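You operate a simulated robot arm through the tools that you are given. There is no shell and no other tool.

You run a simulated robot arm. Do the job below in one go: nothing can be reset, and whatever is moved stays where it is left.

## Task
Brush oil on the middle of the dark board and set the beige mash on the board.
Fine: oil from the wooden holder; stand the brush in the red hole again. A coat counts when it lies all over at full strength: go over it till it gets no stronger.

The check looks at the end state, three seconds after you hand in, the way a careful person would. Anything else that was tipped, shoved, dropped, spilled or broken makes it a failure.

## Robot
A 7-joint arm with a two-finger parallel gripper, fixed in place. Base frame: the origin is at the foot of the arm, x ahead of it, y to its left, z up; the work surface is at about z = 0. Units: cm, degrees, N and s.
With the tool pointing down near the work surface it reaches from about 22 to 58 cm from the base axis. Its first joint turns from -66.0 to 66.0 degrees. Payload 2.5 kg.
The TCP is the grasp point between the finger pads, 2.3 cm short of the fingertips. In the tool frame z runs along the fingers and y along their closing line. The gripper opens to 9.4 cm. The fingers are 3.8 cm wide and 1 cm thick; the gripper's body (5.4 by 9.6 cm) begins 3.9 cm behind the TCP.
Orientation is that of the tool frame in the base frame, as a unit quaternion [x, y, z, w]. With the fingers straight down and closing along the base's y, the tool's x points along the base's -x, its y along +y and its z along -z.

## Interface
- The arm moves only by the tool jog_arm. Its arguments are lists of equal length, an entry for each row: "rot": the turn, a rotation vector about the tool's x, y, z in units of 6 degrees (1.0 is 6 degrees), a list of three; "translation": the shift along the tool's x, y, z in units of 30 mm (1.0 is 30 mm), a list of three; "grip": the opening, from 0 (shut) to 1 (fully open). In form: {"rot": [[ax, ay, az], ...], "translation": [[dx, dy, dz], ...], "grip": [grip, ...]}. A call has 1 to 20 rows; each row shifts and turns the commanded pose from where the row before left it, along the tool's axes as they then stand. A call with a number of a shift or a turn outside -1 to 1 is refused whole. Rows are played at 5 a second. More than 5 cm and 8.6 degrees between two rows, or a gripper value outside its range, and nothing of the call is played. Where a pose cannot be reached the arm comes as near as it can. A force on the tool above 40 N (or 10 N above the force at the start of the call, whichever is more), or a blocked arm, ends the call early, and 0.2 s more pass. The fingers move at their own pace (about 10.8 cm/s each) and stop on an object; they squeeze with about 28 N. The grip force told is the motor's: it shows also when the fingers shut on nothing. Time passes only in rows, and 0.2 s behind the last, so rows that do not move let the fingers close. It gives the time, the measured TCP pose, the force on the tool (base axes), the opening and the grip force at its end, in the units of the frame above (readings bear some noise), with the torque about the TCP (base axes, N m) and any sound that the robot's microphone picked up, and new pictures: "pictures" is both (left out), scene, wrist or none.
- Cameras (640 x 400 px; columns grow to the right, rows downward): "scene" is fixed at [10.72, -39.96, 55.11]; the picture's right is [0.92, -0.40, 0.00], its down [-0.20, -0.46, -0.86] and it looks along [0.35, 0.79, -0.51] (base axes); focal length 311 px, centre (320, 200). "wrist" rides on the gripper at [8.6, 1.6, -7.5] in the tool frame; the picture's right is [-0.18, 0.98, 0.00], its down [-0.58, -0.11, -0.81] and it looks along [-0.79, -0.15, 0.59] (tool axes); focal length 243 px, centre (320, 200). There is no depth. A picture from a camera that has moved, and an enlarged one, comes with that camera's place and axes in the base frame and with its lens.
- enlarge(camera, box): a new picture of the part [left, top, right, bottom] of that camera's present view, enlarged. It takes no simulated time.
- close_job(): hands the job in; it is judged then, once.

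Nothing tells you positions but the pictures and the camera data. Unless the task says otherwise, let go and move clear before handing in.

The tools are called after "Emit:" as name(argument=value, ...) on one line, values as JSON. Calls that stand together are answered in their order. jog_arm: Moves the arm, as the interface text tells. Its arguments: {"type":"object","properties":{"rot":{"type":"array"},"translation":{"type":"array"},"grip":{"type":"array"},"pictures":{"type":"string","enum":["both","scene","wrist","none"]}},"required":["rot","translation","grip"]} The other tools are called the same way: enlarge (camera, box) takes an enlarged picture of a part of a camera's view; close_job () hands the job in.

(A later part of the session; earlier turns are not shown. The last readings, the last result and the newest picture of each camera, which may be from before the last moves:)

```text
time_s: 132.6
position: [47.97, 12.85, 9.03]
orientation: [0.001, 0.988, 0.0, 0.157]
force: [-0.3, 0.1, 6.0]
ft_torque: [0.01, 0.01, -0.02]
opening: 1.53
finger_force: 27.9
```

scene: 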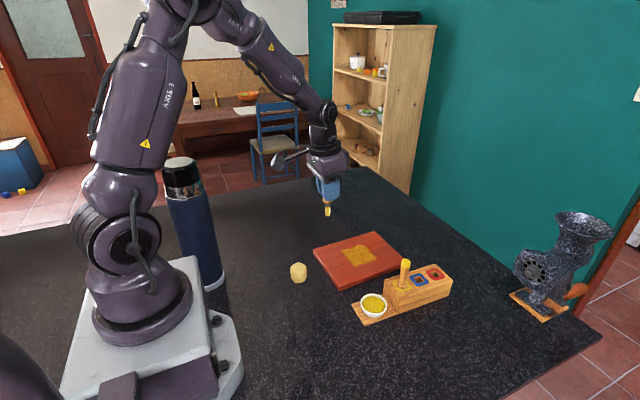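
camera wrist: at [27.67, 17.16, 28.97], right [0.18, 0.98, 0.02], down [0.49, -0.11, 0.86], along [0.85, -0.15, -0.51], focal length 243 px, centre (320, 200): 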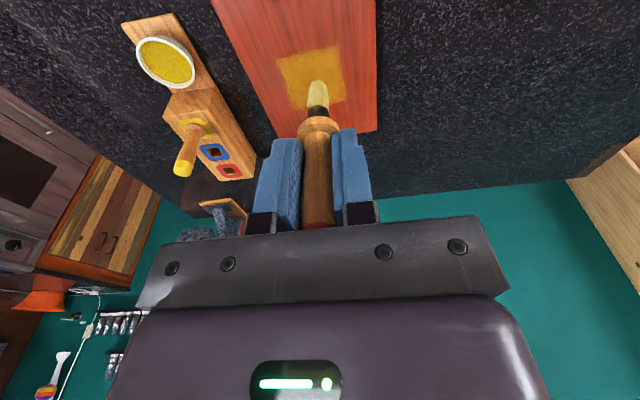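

Emit:
jog_arm(rot=[[0, 0, 0], [0, 0, 0], [0, 0, 0], [0, 0, 0], [0, 0, 0], [0, 0, 0], [0, 0, 0], [0, 0, 0], [0, 0, 0]], translation=[[0.06, 0, 0.03], [0.238, 0, -0.077], [0.238, 0, -0.077], [0.238, 0, -0.077], [0.238, 0, -0.077], [0.238, 0, -0.077], [0.238, 0, -0.077], [0.238, 0, -0.077], [0, 0, 0]], grip=[0, 0, 0, 0, 0, 0, 0, 0, 0], pictures="none")

Emit:
enlarge(camera="wrist", box=[200, 0, 440, 240])

```text
time_s: 134.6
position: [42.44, 12.82, 8.88]
orientation: [0.0, 0.988, 0.0, 0.157]
force: [2.1, 1.3, 12.5]
ft_torque: [0.05, -0.31, -0.04]
opening: 1.54
finger_force: 28.8
```

```text
1.67 times, centred on (320, 120) of wrist
camera zoom: at [32.07, 14.49, 13.41], right [0.18, 0.98, 0.06], down [0.3, -0.11, 0.95], along [0.94, -0.15, -0.32], focal length 404 px, centre (320, 333)
```

zoom: 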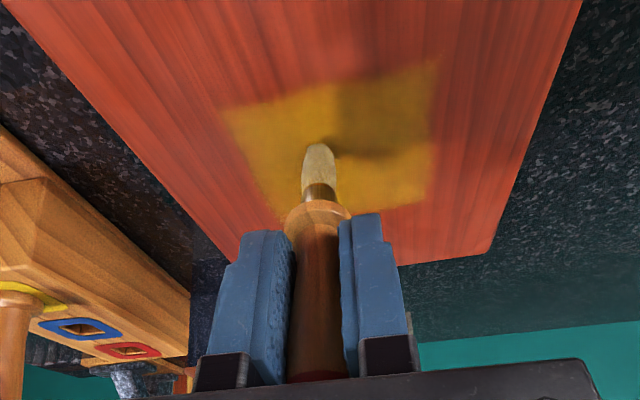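

The brush is within about 4° of the tool axis. I'll lift, set the gripper tilt to about 3.5° so the brush is vertical, and carry it above the red hole.

Emit:
jog_arm(rot=[[0, 0, 0], [0, 0, 0], [0, 1, 0], [0, 1, 0], [0, 0.42, 0], [0, 0, 0], [0, 0, 0], [0, 0, 0], [0, 0, 0], [0, 0, 0], [0, 0, 0], [0, 0, 0], [0, 0, 0], [0, 0, 0], [0, 0, 0], [0, 0, 0]], translation=[[-0.206, 0, -0.634], [-0.206, 0, -0.634], [0, 0, 0], [0, 0, 0], [0, 0, 0], [-0.056, 0, -0.915], [-0.056, 0, -0.915], [-0.056, 0, -0.915], [-0.056, 0, -0.915], [-0.732, -0.844, 0.045], [-0.732, -0.844, 0.045], [-0.732, -0.844, 0.045], [-0.732, -0.844, 0.045], [-0.732, -0.844, 0.045], [-0.732, -0.844, 0.045], [0, 0, 0]], grip=[0, 0, 0, 0, 0, 0, 0, 0, 0, 0, 0, 0, 0, 0, 0, 0])

Emit:
enlarge(camera="wrist", box=[200, 0, 440, 240])

Emit:
enlarge(camera="scene", box=[360, 180, 500, 320])

```text
time_s: 138.0
position: [55.84, -2.58, 23.56]
orientation: [0.0, 1.0, -0.001, 0.031]
force: [-0.5, -0.1, -0.2]
ft_torque: [0.01, -0.01, 0.0]
opening: 1.51
finger_force: 28.3
camera wrist: at [46.78, -0.89, 30.65], right [0.18, 0.98, 0.01], down [0.53, -0.11, 0.84], along [0.83, -0.15, -0.54], focal length 243 px, centre (320, 200)
```

scene: 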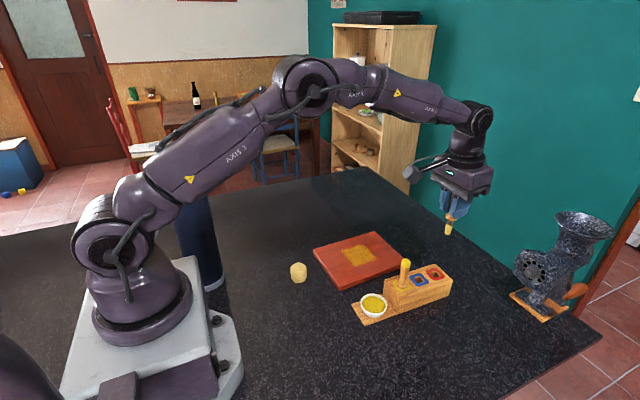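
wrist: 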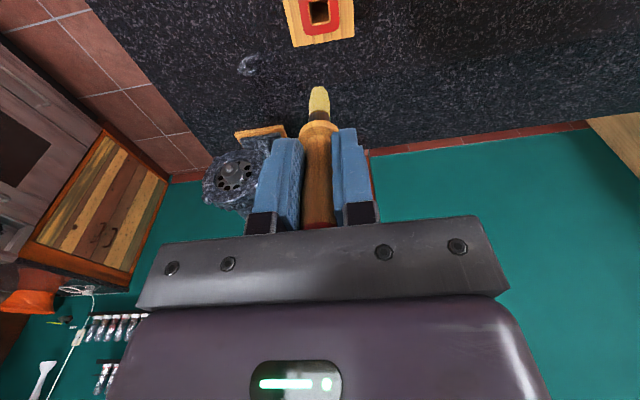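

```text
1.67 times, centred on (320, 120) of wrist
camera zoom: at [46.78, -0.89, 30.65], right [0.18, 0.98, 0.01], down [0.53, -0.11, 0.84], along [0.83, -0.15, -0.54], focal length 404 px, centre (320, 333)
```

zoom: 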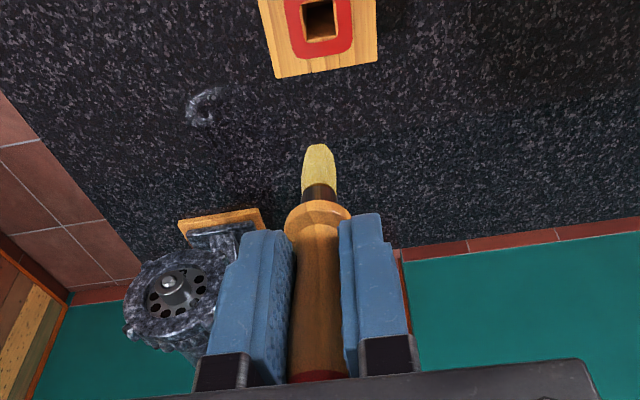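

```text
2.86 times, centred on (430, 250) of scene
camera zoom: at [10.72, -39.96, 55.11], right [0.92, -0.4, 0.0], down [-0.2, -0.46, -0.86], along [0.35, 0.79, -0.51], focal length 889 px, centre (6, 57)
```

zoom: 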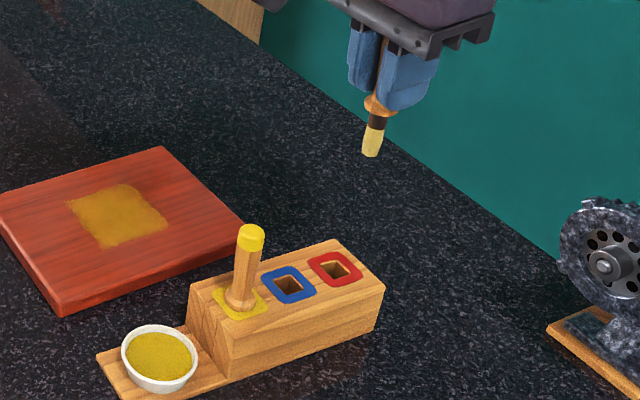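

The brush hangs nearly vertical above the hole. I'll descend to just above the holder to check alignment.

Emit:
jog_arm(rot=[[0, 0, 0], [0, 0, 0], [0, 0, 0], [0, 0, 0], [0, 0, 0]], translation=[[0.06, 0.0167, 0.773], [0.06, 0.0167, 0.773], [0.06, 0.0167, 0.773], [0.06, 0.0167, 0.773], [0, 0, 0]], grip=[0, 0, 0, 0, 0])

Emit:
enlarge(camera="wrist", box=[240, 0, 400, 150])

Emit:
enlarge(camera="scene", box=[390, 210, 480, 300])

```text
time_s: 139.2
position: [55.79, -2.29, 14.45]
orientation: [0.0, 1.0, 0.0, 0.031]
force: [0.1, -0.4, -0.4]
ft_torque: [0.01, 0.01, 0.0]
opening: 1.54
finger_force: 28.2
camera wrist: at [46.73, -0.56, 21.52], right [0.18, 0.98, 0.01], down [0.53, -0.11, 0.84], along [0.83, -0.15, -0.54], focal length 243 px, centre (320, 200)
```

scene: 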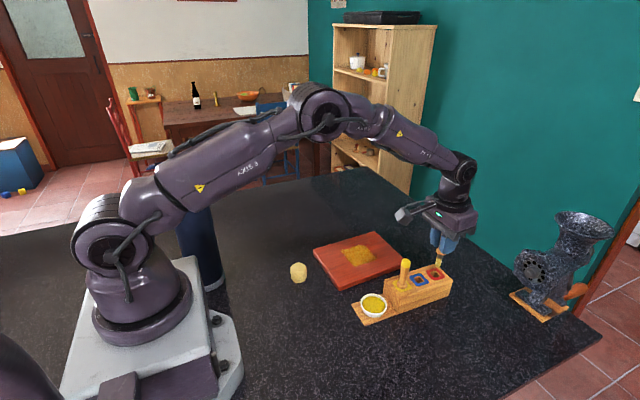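
wrist: 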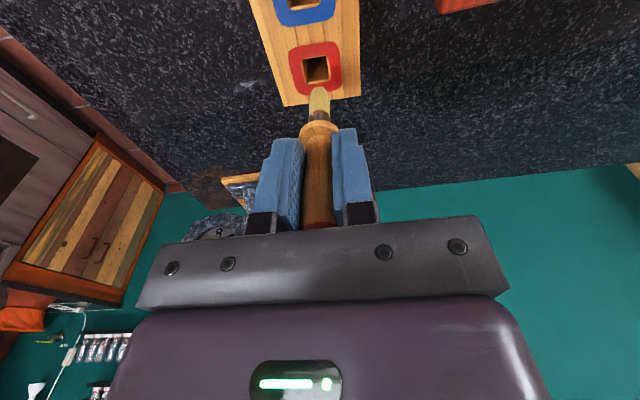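

```text
2.67 times, centred on (320, 75) of wrist
camera zoom: at [46.73, -0.56, 21.52], right [0.18, 0.98, 0.01], down [0.53, -0.11, 0.84], along [0.83, -0.15, -0.54], focal length 647 px, centre (320, 533)
```

zoom: 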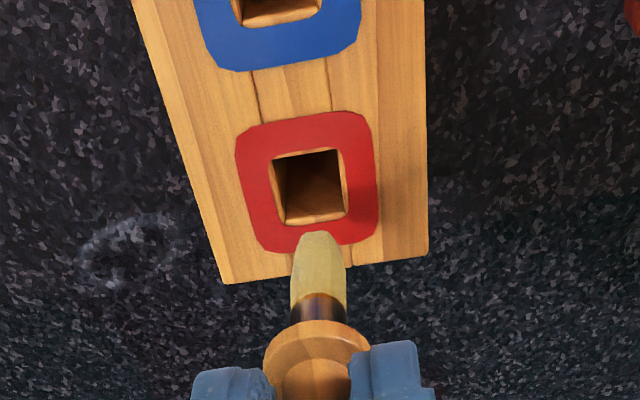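

```text
4.44 times, centred on (435, 255) of scene
camera zoom: at [10.72, -39.96, 55.11], right [0.92, -0.4, 0.0], down [-0.2, -0.46, -0.86], along [0.35, 0.79, -0.51], focal length 1383 px, centre (-191, -44)
```

zoom: 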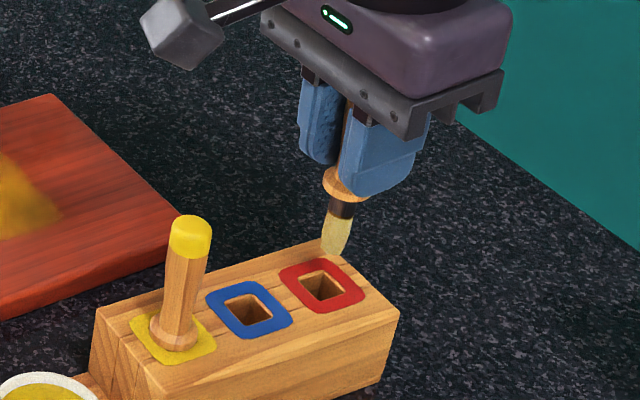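

Tip and hole line up within a couple of millimetres. I'll correct slightly and lower to the mouth of the hole.

Emit:
jog_arm(rot=[[0, 0, 0], [0, 0, 0], [0, 0, 0]], translation=[[0.06, -0.04, 0.2], [0.027, 0, 0.35], [0, 0, 0]], grip=[0, 0, 0], pictures="none")

Emit:
enlarge(camera="wrist", box=[240, 0, 400, 150])

Emit:
enlarge(camera="scene", box=[400, 230, 470, 300])

```text
time_s: 140.0
position: [55.57, -2.37, 12.91]
orientation: [0.0, 1.0, 0.001, 0.031]
force: [0.4, -0.1, -0.3]
ft_torque: [0.02, 0.02, -0.01]
opening: 1.55
finger_force: 28.1
```

```text
2.67 times, centred on (320, 75) of wrist
camera zoom: at [46.54, -0.58, 19.91], right [0.18, 0.98, 0.01], down [0.53, -0.11, 0.84], along [0.83, -0.15, -0.54], focal length 647 px, centre (320, 533)
```

zoom: 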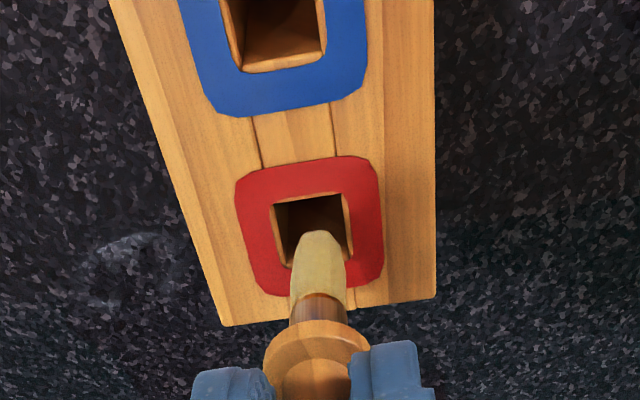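

```text
5.71 times, centred on (435, 265) of scene
camera zoom: at [10.72, -39.96, 55.11], right [0.92, -0.4, 0.0], down [-0.2, -0.46, -0.86], along [0.35, 0.79, -0.51], focal length 1778 px, centre (-337, -171)
```

zoom: 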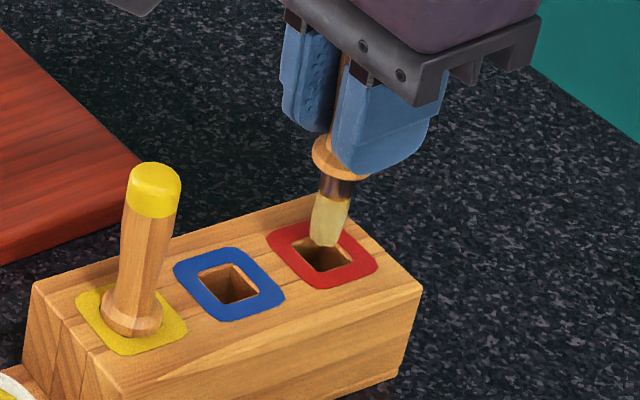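

Almost aligned; I'll shift 0.15 cm toward -y and insert in small steps, watching forces.

Emit:
jog_arm(rot=[[0, 0, 0], [0, 0, 0], [0, 0, 0], [0, 0, 0], [0, 0, 0]], translation=[[-0.015, -0.05, 0], [0.006, 0, 0.1], [0.006, 0, 0.1], [0.009, 0, 0.15], [0, 0, 0]], grip=[0, 0, 0, 0, 0], pictures="none")

Emit:
enlarge(camera="wrist", box=[240, 0, 400, 150])

Emit:
enlarge(camera="scene", box=[400, 230, 470, 300])

```text
time_s: 141.2
position: [55.52, -2.45, 11.86]
orientation: [-0.001, 1.0, 0.0, 0.03]
force: [0.3, 0.9, -0.3]
ft_torque: [-0.01, -0.02, 0.04]
opening: 1.54
finger_force: 27.6
```

```text
2.67 times, centred on (320, 75) of wrist
camera zoom: at [46.56, -0.72, 18.88], right [0.18, 0.98, 0.01], down [0.53, -0.11, 0.84], along [0.83, -0.15, -0.54], focal length 647 px, centre (320, 533)
```

zoom: 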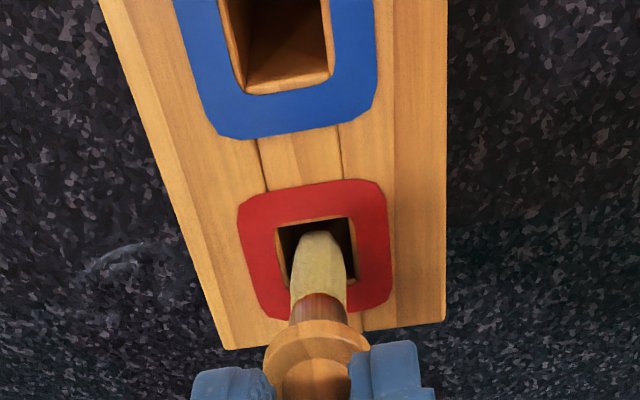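

```text
5.71 times, centred on (435, 265) of scene
camera zoom: at [10.72, -39.96, 55.11], right [0.92, -0.4, 0.0], down [-0.2, -0.46, -0.86], along [0.35, 0.79, -0.51], focal length 1778 px, centre (-337, -171)
```

zoom: 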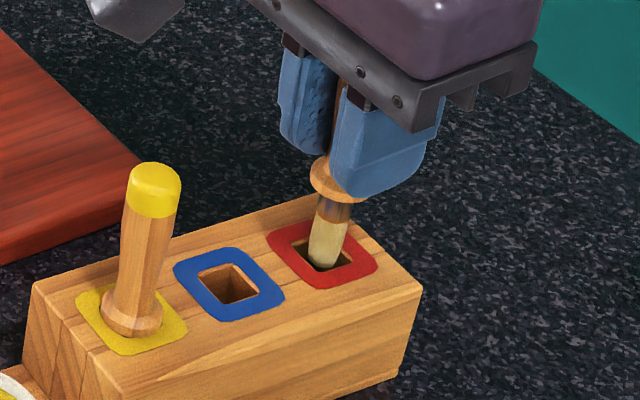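

The tip is in the hole without force. I'll continue down gently.

Emit:
jog_arm(rot=[[0, 0, 0], [0, 0, 0], [0, 0, 0], [0, 0, 0], [0, 0, 0], [0, 0, 0]], translation=[[-0.01, 0, 0.1], [0.006, 0, 0.1], [0.006, 0, 0.1], [0.006, 0, 0.1], [0.006, 0, 0.1], [0, 0, 0]], grip=[0, 0, 0, 0, 0, 0], pictures="none")

Emit:
enlarge(camera="wrist", box=[240, 0, 400, 150])

Emit:
enlarge(camera="scene", box=[400, 230, 470, 300])

```text
time_s: 142.6
position: [55.76, -2.49, 10.38]
orientation: [0.0, 1.0, 0.0, 0.03]
force: [0.5, 0.5, -0.1]
ft_torque: [-0.01, 0.0, -0.02]
opening: 1.54
finger_force: 28.1
```

```text
2.67 times, centred on (320, 75) of wrist
camera zoom: at [46.61, -0.7, 17.38], right [0.18, 0.98, 0.01], down [0.53, -0.11, 0.84], along [0.83, -0.15, -0.54], focal length 647 px, centre (320, 533)
```

zoom: 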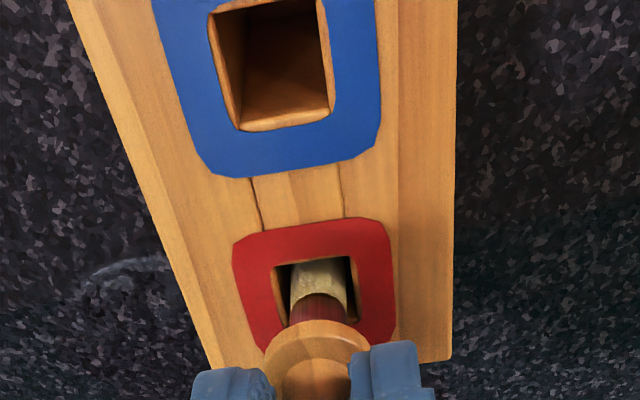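

```text
5.71 times, centred on (435, 265) of scene
camera zoom: at [10.72, -39.96, 55.11], right [0.92, -0.4, 0.0], down [-0.2, -0.46, -0.86], along [0.35, 0.79, -0.51], focal length 1778 px, centre (-337, -171)
```

zoom: 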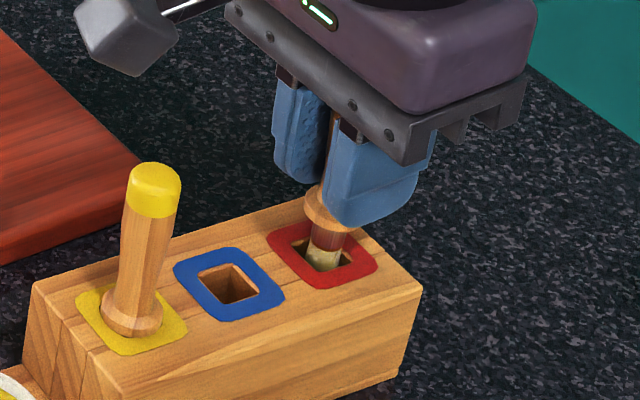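

Emit:
jog_arm(rot=[[0, 0, 0], [0, 0, 0], [0, 0, 0], [0, 0, 0], [0, 0, 0], [0, 0, 0]], translation=[[0.006, 0, 0.1], [0.006, 0, 0.1], [0.006, 0, 0.1], [0.006, 0, 0.1], [0.006, 0, 0.1], [0, 0, 0]], grip=[0, 0, 0, 0, 0, 0], pictures="none")

Emit:
enlarge(camera="wrist", box=[240, 0, 400, 150])

Emit:
enlarge(camera="scene", box=[390, 210, 480, 300])

```text
time_s: 144.0
position: [55.48, -2.43, 8.94]
orientation: [-0.001, 1.0, 0.0, 0.031]
force: [0.2, -0.5, 0.7]
ft_torque: [-0.01, 0.01, 0.02]
opening: 1.54
finger_force: 28.1
```

```text
2.67 times, centred on (320, 75) of wrist
camera zoom: at [46.52, -0.66, 15.92], right [0.18, 0.98, 0.01], down [0.53, -0.11, 0.84], along [0.83, -0.15, -0.54], focal length 647 px, centre (320, 533)
```

zoom: 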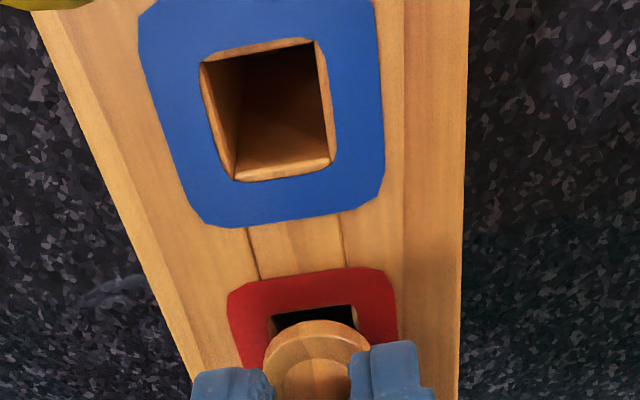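

```text
4.44 times, centred on (435, 255) of scene
camera zoom: at [10.72, -39.96, 55.11], right [0.92, -0.4, 0.0], down [-0.2, -0.46, -0.86], along [0.35, 0.79, -0.51], focal length 1383 px, centre (-191, -44)
```

zoom: 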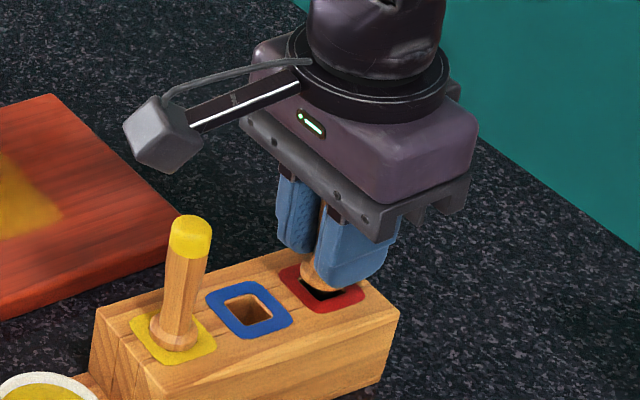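

Emit:
jog_arm(rot=[[0, 0, 0], [0, 0, 0], [0, 0, 0], [0, 0, 0], [0, 0, 0]], translation=[[0.003, 0, 0.05], [0.003, 0, 0.05], [0.003, 0, 0.05], [0.001, 0, 0.02], [0, 0, 0]], grip=[0, 0, 0, 0, 0], pictures="none")

Emit:
enlarge(camera="wrist", box=[240, 0, 400, 150])

Emit:
enlarge(camera="scene", box=[390, 210, 480, 300])

```text
time_s: 145.2
position: [55.48, -2.49, 8.34]
orientation: [0.0, 1.0, 0.0, 0.031]
force: [0.6, 0.4, 0.1]
ft_torque: [0.0, 0.03, 0.0]
opening: 1.54
finger_force: 28.0
```

```text
2.67 times, centred on (320, 75) of wrist
camera zoom: at [46.51, -0.7, 15.41], right [0.18, 0.98, 0.01], down [0.53, -0.11, 0.84], along [0.83, -0.15, -0.54], focal length 647 px, centre (320, 533)
```

zoom: 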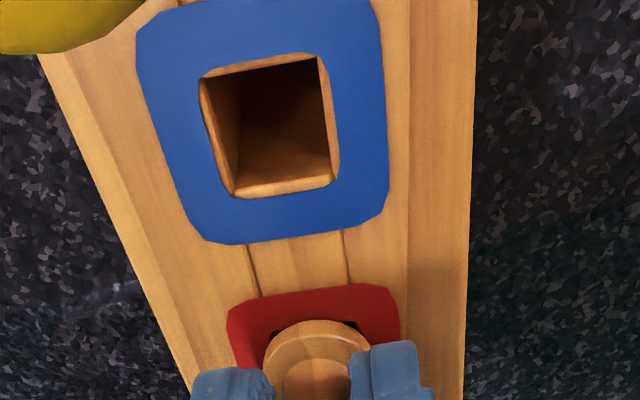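

```text
4.44 times, centred on (435, 255) of scene
camera zoom: at [10.72, -39.96, 55.11], right [0.92, -0.4, 0.0], down [-0.2, -0.46, -0.86], along [0.35, 0.79, -0.51], focal length 1383 px, centre (-191, -44)
```

zoom: 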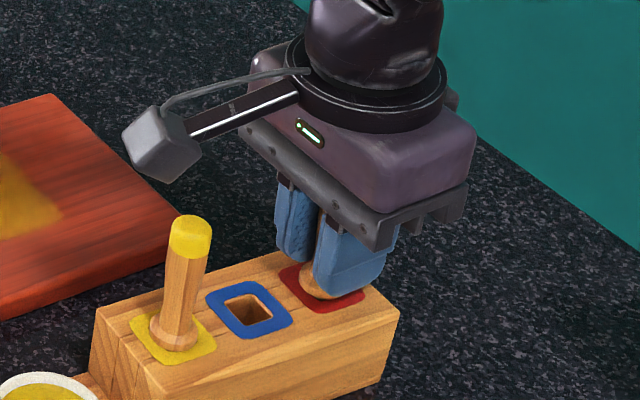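

Emit:
jog_arm(rot=[[0, 0, 0], [0, 0, 0], [0, 0, 0]], translation=[[0.002, 0, 0.03], [0.001, 0, 0.02], [0, 0, 0]], grip=[0, 0, 0], pictures="none")

```text
time_s: 146.0
position: [55.68, -2.51, 8.34]
orientation: [0.0, 1.0, 0.0, 0.032]
force: [-4.0, 1.2, 8.0]
ft_torque: [-0.01, 0.14, 0.02]
opening: 1.53
finger_force: 27.9
```

The brush is seated with 8 N upward. I'll ease off slightly and open the gripper gradually.

Emit:
jog_arm(rot=[[0, 0, 0], [0, 0, 0], [0, 0, 0], [0, 0, 0], [0, 0, 0], [0, 0, 0]], translation=[[0, 0, -0.02], [0, 0, 0], [0, 0, 0], [0, 0, 0], [0, 0, 0], [0, 0, 0]], grip=[0, 0.18, 0.22, 0.35, 0.6, 0.8], pictures="none")

Emit:
enlarge(camera="wrist", box=[200, 0, 440, 240])

Emit:
enlarge(camera="scene", box=[390, 210, 480, 300])

```text
time_s: 147.4
position: [55.65, -2.41, 8.32]
orientation: [0.0, 1.0, 0.0, 0.031]
force: [0.1, 0.0, 6.6]
ft_torque: [0.01, 0.03, -0.01]
opening: 7.53
finger_force: 0.1
```

```text
1.67 times, centred on (320, 120) of wrist
camera zoom: at [46.54, -0.73, 15.27], right [0.18, 0.98, 0.01], down [0.53, -0.11, 0.84], along [0.83, -0.15, -0.54], focal length 404 px, centre (320, 333)
```

zoom: 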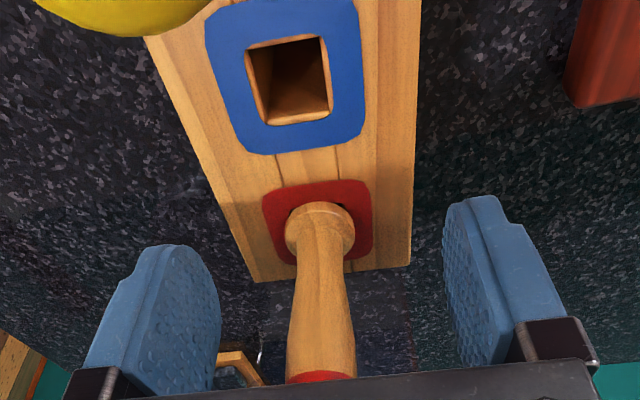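

```text
4.44 times, centred on (435, 255) of scene
camera zoom: at [10.72, -39.96, 55.11], right [0.92, -0.4, 0.0], down [-0.2, -0.46, -0.86], along [0.35, 0.79, -0.51], focal length 1383 px, centre (-191, -44)
```

zoom: 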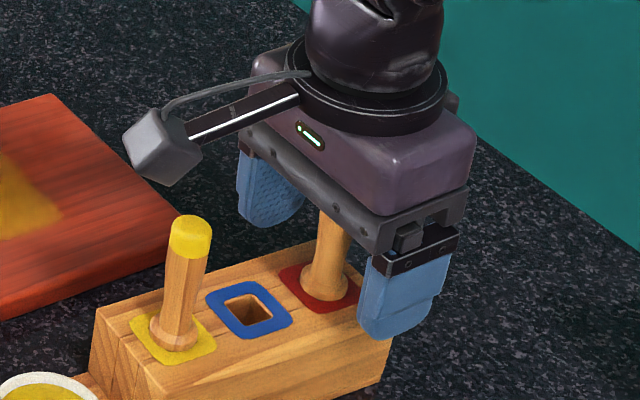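

The brush stands in the red hole; the palm just rests on its cap. I'll raise straight up.

Emit:
jog_arm(rot=[[0, 0, 0], [0, 0, 0], [0, 0, 0], [0, 0, 0], [0, 0, 0], [0, 0, 0], [0, 0, 0]], translation=[[-0.006, 0, -0.1], [-0.018, 0, -0.3], [-0.04, 0, -0.7], [-0.055, 0, -0.9], [-0.055, 0, -0.9], [-0.055, 0, -0.9], [0, 0, 0]], grip=[0.8, 1, 1, 1, 1, 1, 1])

Emit:
enlarge(camera="scene", box=[340, 220, 470, 330])

Emit:
enlarge(camera="wrist", box=[240, 0, 400, 140])

```text
time_s: 149.0
position: [55.55, -2.44, 19.67]
orientation: [0.0, 1.0, 0.0, 0.031]
force: [0.3, 0.4, -0.2]
ft_torque: [-0.01, -0.01, -0.02]
opening: 9.42
finger_force: 0.0
camera wrist: at [46.61, -0.75, 26.72], right [0.18, 0.98, 0.01], down [0.53, -0.11, 0.84], along [0.83, -0.15, -0.54], focal length 243 px, centre (320, 200)
```

scene: 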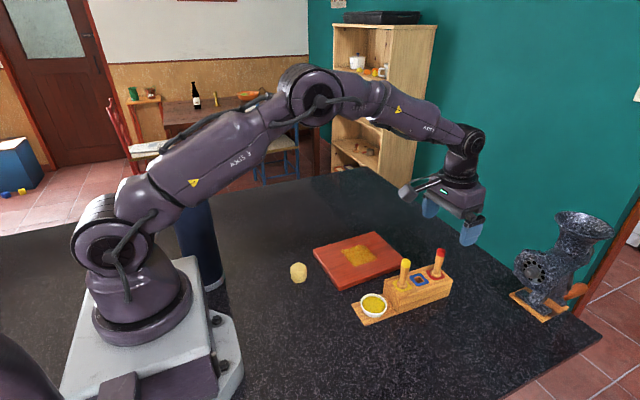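
wrist: 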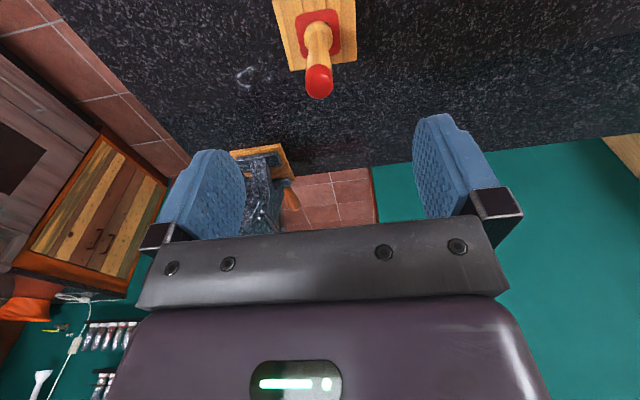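

```text
3.64 times, centred on (405, 275) of scene
camera zoom: at [10.72, -39.96, 55.11], right [0.92, -0.4, 0.0], down [-0.2, -0.46, -0.86], along [0.35, 0.79, -0.51], focal length 1132 px, centre (11, -73)
```

zoom: 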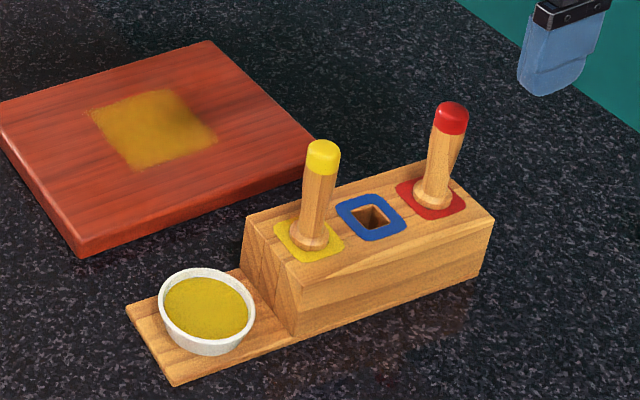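

```text
2.86 times, centred on (320, 70) of wrist
camera zoom: at [46.61, -0.75, 26.72], right [0.18, 0.98, 0.01], down [0.53, -0.11, 0.84], along [0.83, -0.15, -0.54], focal length 693 px, centre (320, 571)
```

zoom: 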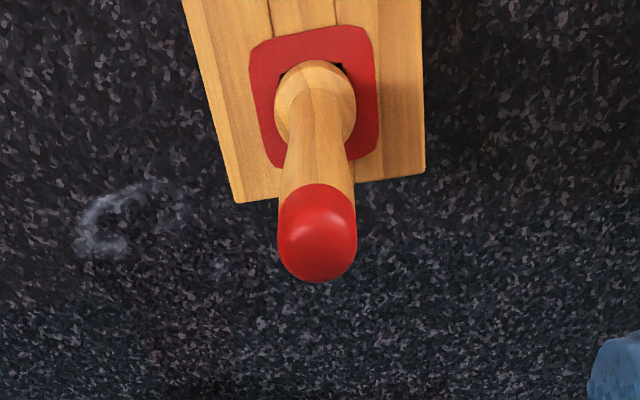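

The brush stands in the red hole and the holder hasn't moved. Next I'll level the gripper and go above the beige mash at about (28.6, 13.6).

Emit:
jog_arm(rot=[[0, 0.59, 0], [0, 0, 0], [0, 0, 0], [0, 0, 0], [0, 0, 0], [0, 0, 0], [0, 0, 0], [0, 0, 0], [0, 0, 0], [0, 0, 0], [0, 0, 0], [0, 0, 0]], translation=[[0, 0, -0.5], [0.9, 0.53, 0], [0.9, 0.53, 0], [0.9, 0.53, 0], [0.9, 0.53, 0], [0.9, 0.53, 0], [0.9, 0.53, 0], [0.9, 0.53, 0], [0.9, 0.53, 0], [0.9, 0.53, 0], [0.9, 0.53, 0], [0, 0, 0]], grip=[1, 1, 1, 1, 1, 1, 1, 1, 1, 1, 1, 1])

Emit:
enlarge(camera="wrist", box=[240, 0, 400, 140])

Emit:
enlarge(camera="scene", box=[270, 220, 350, 300])

```text
time_s: 151.6
position: [28.54, 13.68, 21.21]
orientation: [0.0, 1.0, -0.001, -0.001]
force: [0.0, -0.2, 1.0]
ft_torque: [-0.03, -0.02, -0.01]
opening: 9.41
finger_force: 0.0
camera wrist: at [19.98, 15.41, 28.86], right [0.19, 0.98, 0.0], down [0.58, -0.11, 0.81], along [0.79, -0.15, -0.59], focal length 243 px, centre (320, 200)
```

scene: 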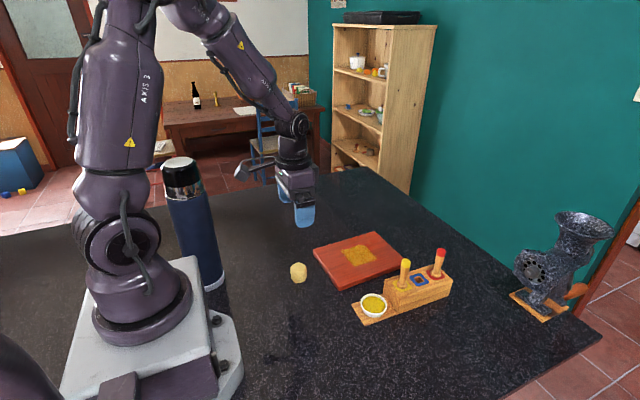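
wrist: 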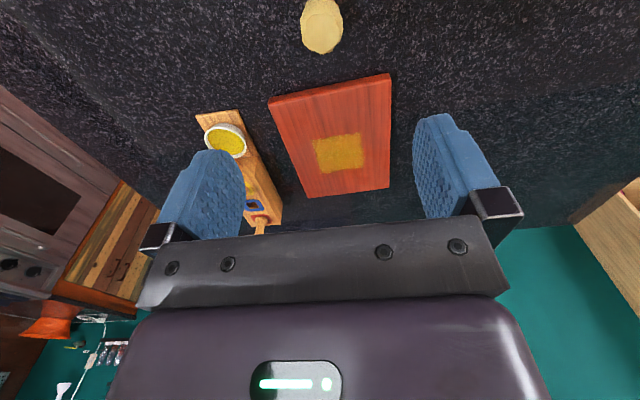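

```text
2.86 times, centred on (320, 70) of wrist
camera zoom: at [19.98, 15.41, 28.86], right [0.19, 0.98, 0.0], down [0.58, -0.11, 0.81], along [0.79, -0.15, -0.59], focal length 693 px, centre (320, 571)
```

zoom: 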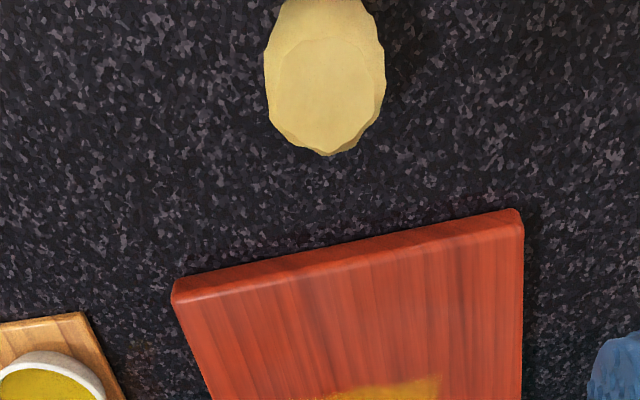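

```text
5.00 times, centred on (310, 260) of scene
camera zoom: at [10.72, -39.96, 55.11], right [0.92, -0.4, 0.0], down [-0.2, -0.46, -0.86], along [0.35, 0.79, -0.51], focal length 1556 px, centre (370, -100)
```

zoom: 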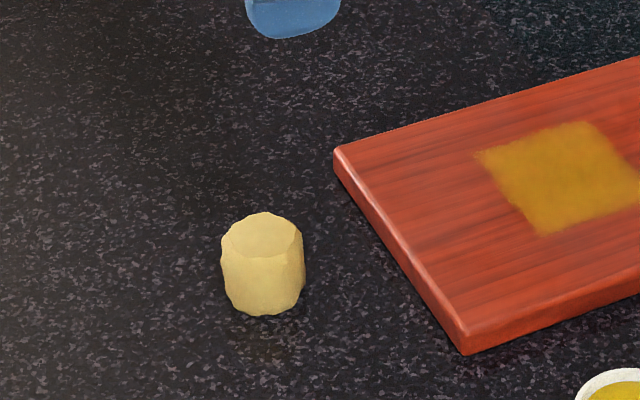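

The mash is a rough cylinder, about 4 cm wide and 3.7 cm tall, directly below at (28.6, 13.7). I'll descend with open fingers and check midway.

Emit:
jog_arm(rot=[[0, 0, 0], [0, 0, 0], [0, 0, 0], [0, 0, 0], [0, 0, 0], [0, 0, 0]], translation=[[0, 0, 0.8], [0, 0, 0.8], [0, 0, 0.8], [0, 0, 0.8], [0, 0, 0.8], [0, 0, 0]], grip=[1, 1, 1, 1, 1, 1])

Emit:
enlarge(camera="scene", box=[260, 220, 340, 300])

```text
time_s: 153.0
position: [28.49, 13.52, 9.08]
orientation: [0.001, 1.0, 0.001, 0.0]
force: [0.2, 0.8, 0.3]
ft_torque: [-0.03, 0.01, 0.03]
opening: 9.39
finger_force: 0.0
camera wrist: at [19.85, 15.27, 16.69], right [0.18, 0.98, 0.0], down [0.58, -0.11, 0.81], along [0.79, -0.15, -0.59], focal length 243 px, centre (320, 200)
```

scene: 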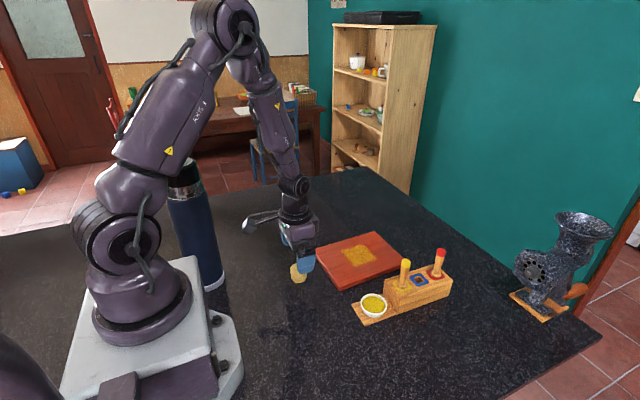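
wrist: 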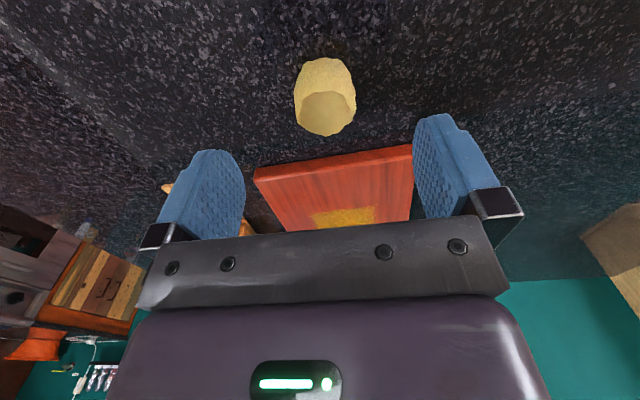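

```text
5.00 times, centred on (300, 260) of scene
camera zoom: at [10.72, -39.96, 55.11], right [0.92, -0.4, 0.0], down [-0.2, -0.46, -0.86], along [0.35, 0.79, -0.51], focal length 1556 px, centre (420, -100)
```

zoom: 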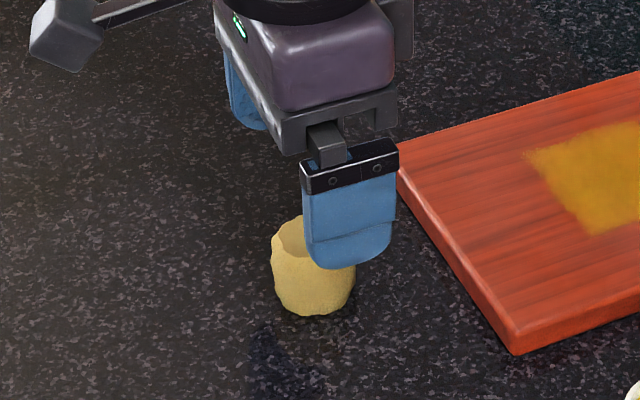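

Aligned in x; I'll shift 0.25 cm toward +y and go down to grasp height.

Emit:
jog_arm(rot=[[0, 0, 0], [0, 0, 0], [0, 0, 0], [0, 0, 0], [0, 0, 0]], translation=[[0, 0.083, 0.4], [0, 0, 0.6], [0, 0, 0.6], [0, 0, 0.43], [0, 0, 0]], grip=[1, 1, 1, 1, 1])

Emit:
enlarge(camera="wrist", box=[160, 60, 500, 260])

Emit:
enlarge(camera="scene", box=[260, 220, 340, 300])

```text
time_s: 154.2
position: [28.48, 13.78, 3.29]
orientation: [0.0, 1.0, -0.001, 0.0]
force: [0.6, 0.5, -0.2]
ft_torque: [0.0, 0.02, 0.02]
opening: 9.41
finger_force: 0.2
camera wrist: at [19.92, 15.47, 10.75], right [0.18, 0.98, 0.0], down [0.58, -0.11, 0.81], along [0.79, -0.15, -0.59], focal length 243 px, centre (320, 200)
```

scene: 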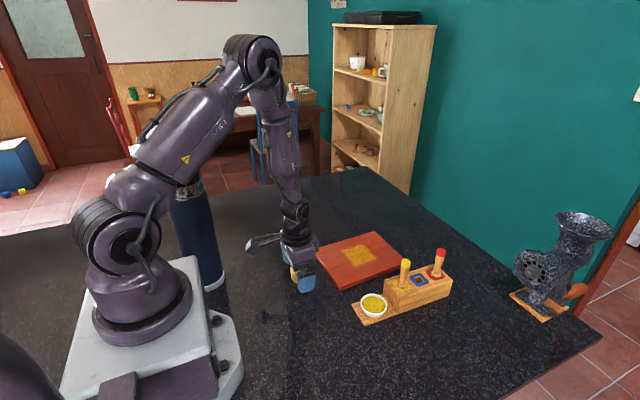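
wrist: 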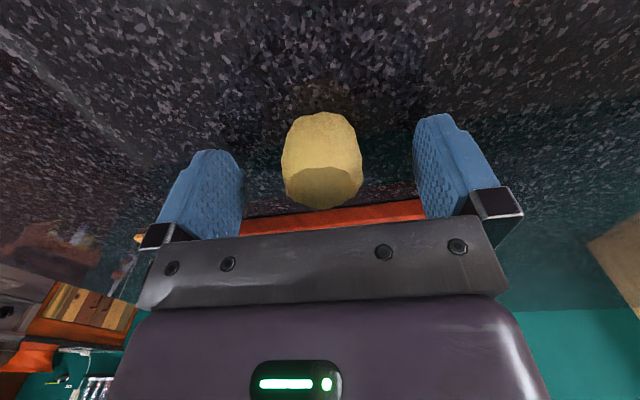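

```text
1.88 times, centred on (330, 160) of wrist
camera zoom: at [19.92, 15.47, 10.75], right [0.18, 0.98, 0.0], down [0.58, -0.11, 0.81], along [0.79, -0.15, -0.59], focal length 457 px, centre (301, 275)
```

zoom: 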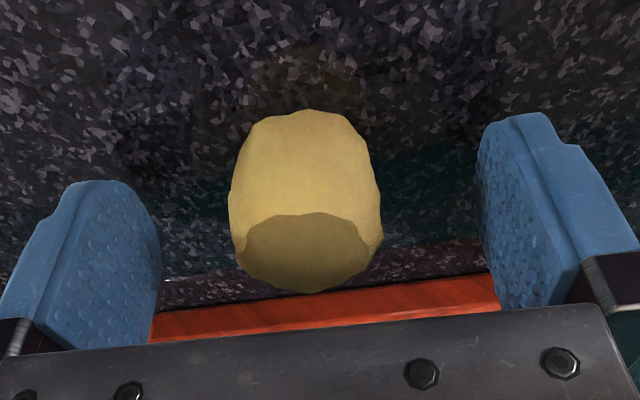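

```text
5.00 times, centred on (300, 260) of scene
camera zoom: at [10.72, -39.96, 55.11], right [0.92, -0.4, 0.0], down [-0.2, -0.46, -0.86], along [0.35, 0.79, -0.51], focal length 1556 px, centre (420, -100)
```

zoom: 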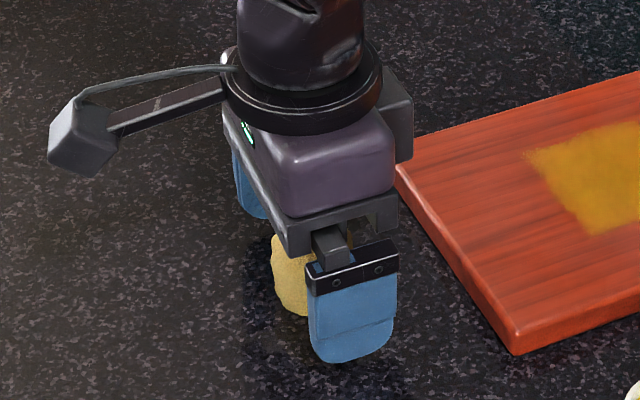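

The mash sits between the fingers. I'll close gently in small steps to avoid crushing it.

Emit:
jog_arm(rot=[[0, 0, 0], [0, 0, 0], [0, 0, 0], [0, 0, 0]], translation=[[0, 0, 0.1], [0, 0, 0], [0, 0, 0], [0, 0, 0]], grip=[0.6, 0.5, 0.47, 0.47], pictures="none")

Emit:
enlarge(camera="wrist", box=[160, 60, 500, 260])

```text
time_s: 155.2
position: [28.44, 13.64, 2.85]
orientation: [-0.001, 1.0, 0.0, -0.001]
force: [0.4, 0.0, -0.1]
ft_torque: [0.01, -0.01, 0.02]
opening: 4.44
finger_force: 0.5
```

```text
1.88 times, centred on (330, 160) of wrist
camera zoom: at [19.86, 15.42, 10.46], right [0.18, 0.98, 0.0], down [0.58, -0.11, 0.81], along [0.79, -0.15, -0.59], focal length 457 px, centre (301, 275)
```

zoom: 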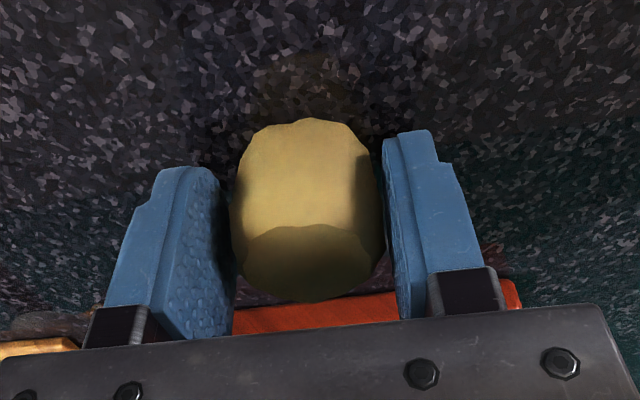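

Emit:
jog_arm(rot=[[0, 0, 0], [0, 0, 0], [0, 0, 0], [0, 0, 0]], translation=[[0, 0, 0], [0, 0, 0], [0, 0, 0], [0, 0, 0]], grip=[0.44, 0.43, 0.42, 0.42], pictures="none")

Emit:
enlarge(camera="wrist", box=[160, 60, 500, 260])

```text
time_s: 156.2
position: [28.32, 13.71, 2.92]
orientation: [0.001, 1.0, 0.001, -0.001]
force: [-0.4, 0.6, 0.3]
ft_torque: [0.0, -0.01, 0.02]
opening: 4.17
finger_force: 14.0
```

```text
1.88 times, centred on (330, 160) of wrist
camera zoom: at [19.86, 15.41, 10.46], right [0.18, 0.98, 0.0], down [0.58, -0.11, 0.81], along [0.79, -0.15, -0.59], focal length 457 px, centre (301, 275)
```

zoom: 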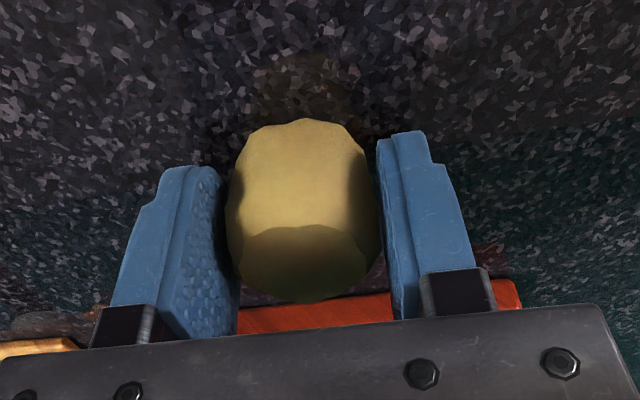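

The fingers are holding it at 4.17 cm with 14 N and no visible deformation. I'll lift gently.

Emit:
jog_arm(rot=[[0, 0, 0], [0, 0, 0], [0, 0, 0], [0, 0, 0], [0, 0, 0]], translation=[[0, 0, -0.15], [0, 0, -0.3], [0, 0, -0.5], [0, 0, -0.5], [0, 0, 0]], grip=[0.42, 0.42, 0.42, 0.42, 0.42])

Emit:
enlarge(camera="scene", box=[260, 200, 340, 300])

```text
time_s: 157.4
position: [28.42, 13.72, 7.18]
orientation: [-0.001, 1.0, 0.0, 0.0]
force: [0.3, 0.8, -1.1]
ft_torque: [0.01, 0.01, 0.03]
opening: 4.11
finger_force: 13.7
camera wrist: at [19.85, 15.41, 14.73], right [0.18, 0.98, 0.0], down [0.58, -0.11, 0.81], along [0.79, -0.15, -0.59], focal length 243 px, centre (320, 200)
```

scene: 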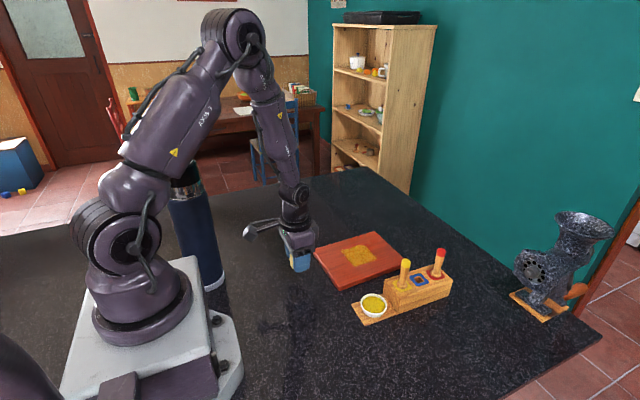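
wrist: 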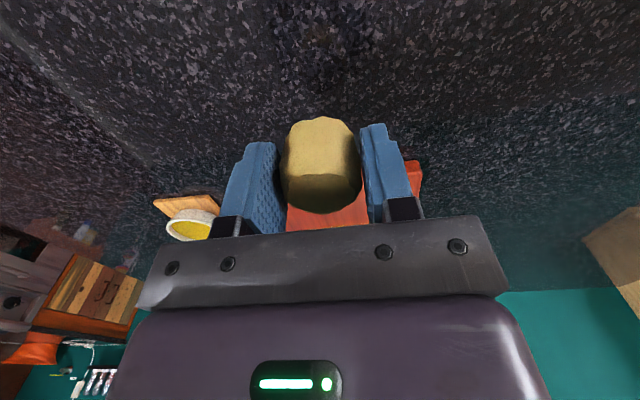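

```text
4.00 times, centred on (300, 250) of scene
camera zoom: at [10.72, -39.96, 55.11], right [0.92, -0.4, 0.0], down [-0.2, -0.46, -0.86], along [0.35, 0.79, -0.51], focal length 1245 px, centre (400, 0)
```

zoom: 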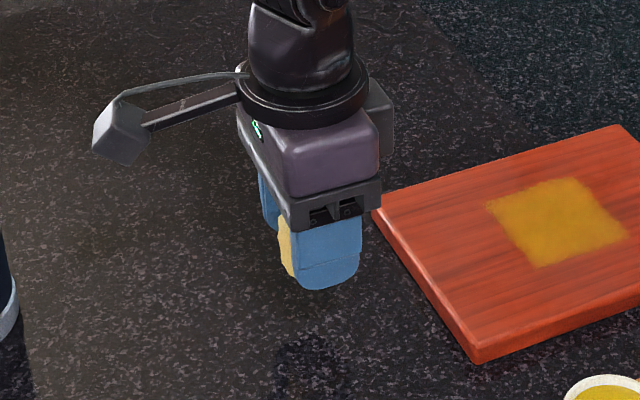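

The mash is held. I'll carry it over the bare near strip of the board at (38.4, 13.2), clear of the oiled patch.

Emit:
jog_arm(rot=[[0, 0, 0], [0, 0, 0], [0, 0, 0], [0, 0, 0], [0, 0, 0], [0, 0, 0], [0, 0, 0], [0, 0, 0]], translation=[[0, 0, -0.3], [-0.67, -0.03, -0.1], [-0.67, -0.03, 0], [-0.67, -0.03, 0], [-0.67, -0.03, 0], [-0.65, -0.03, 0], [0, 0, 0.4], [0, 0, 0]], grip=[0.42, 0.42, 0.42, 0.42, 0.42, 0.42, 0.42, 0.42])

Emit:
enlarge(camera="scene", box=[300, 200, 410, 300])

Emit:
enlarge(camera="wrist", box=[160, 0, 500, 240])

```text
time_s: 159.2
position: [38.45, 13.36, 7.12]
orientation: [0.001, 1.0, 0.0, -0.001]
force: [-0.4, -0.1, -0.3]
ft_torque: [-0.01, -0.03, -0.01]
opening: 4.16
finger_force: 14.4
camera wrist: at [29.95, 15.06, 14.7], right [0.18, 0.98, 0.0], down [0.58, -0.11, 0.81], along [0.79, -0.15, -0.59], focal length 243 px, centre (320, 200)
```

scene: 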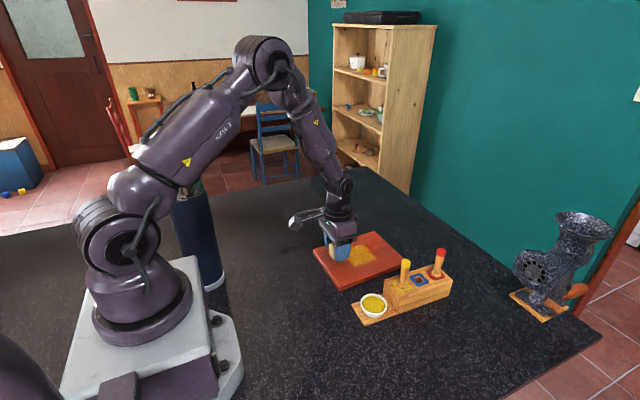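
wrist: 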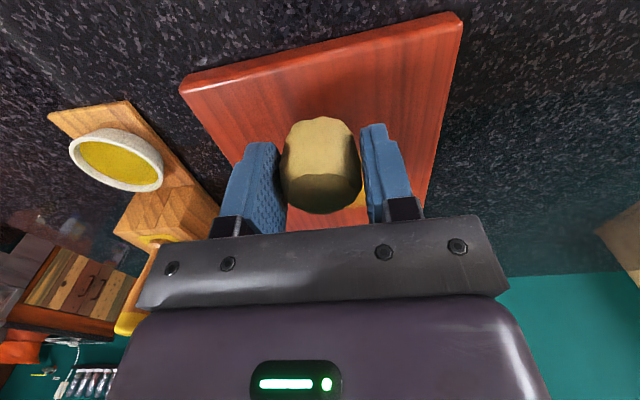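

```text
4.00 times, centred on (355, 250) of scene
camera zoom: at [10.72, -39.96, 55.11], right [0.92, -0.4, 0.0], down [-0.2, -0.46, -0.86], along [0.35, 0.79, -0.51], focal length 1245 px, centre (180, 0)
```

zoom: 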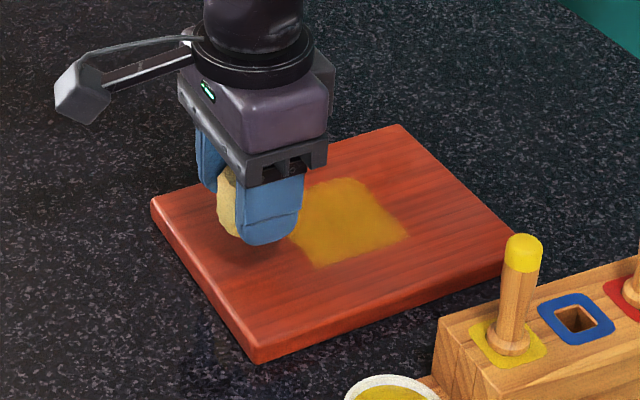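

```text
1.67 times, centred on (330, 120) of wrist
camera zoom: at [29.95, 15.06, 14.7], right [0.18, 0.98, 0.0], down [0.58, -0.11, 0.81], along [0.79, -0.15, -0.59], focal length 404 px, centre (303, 333)
```

zoom: 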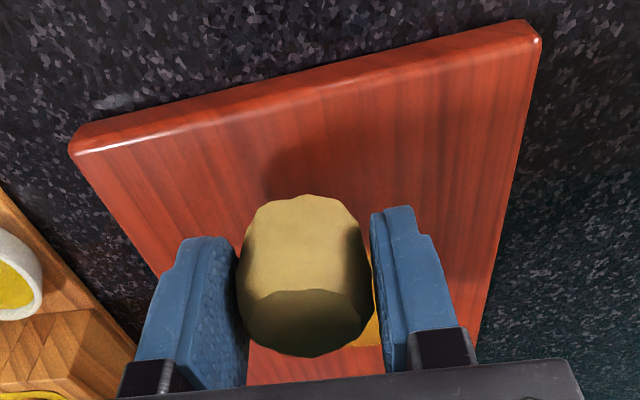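

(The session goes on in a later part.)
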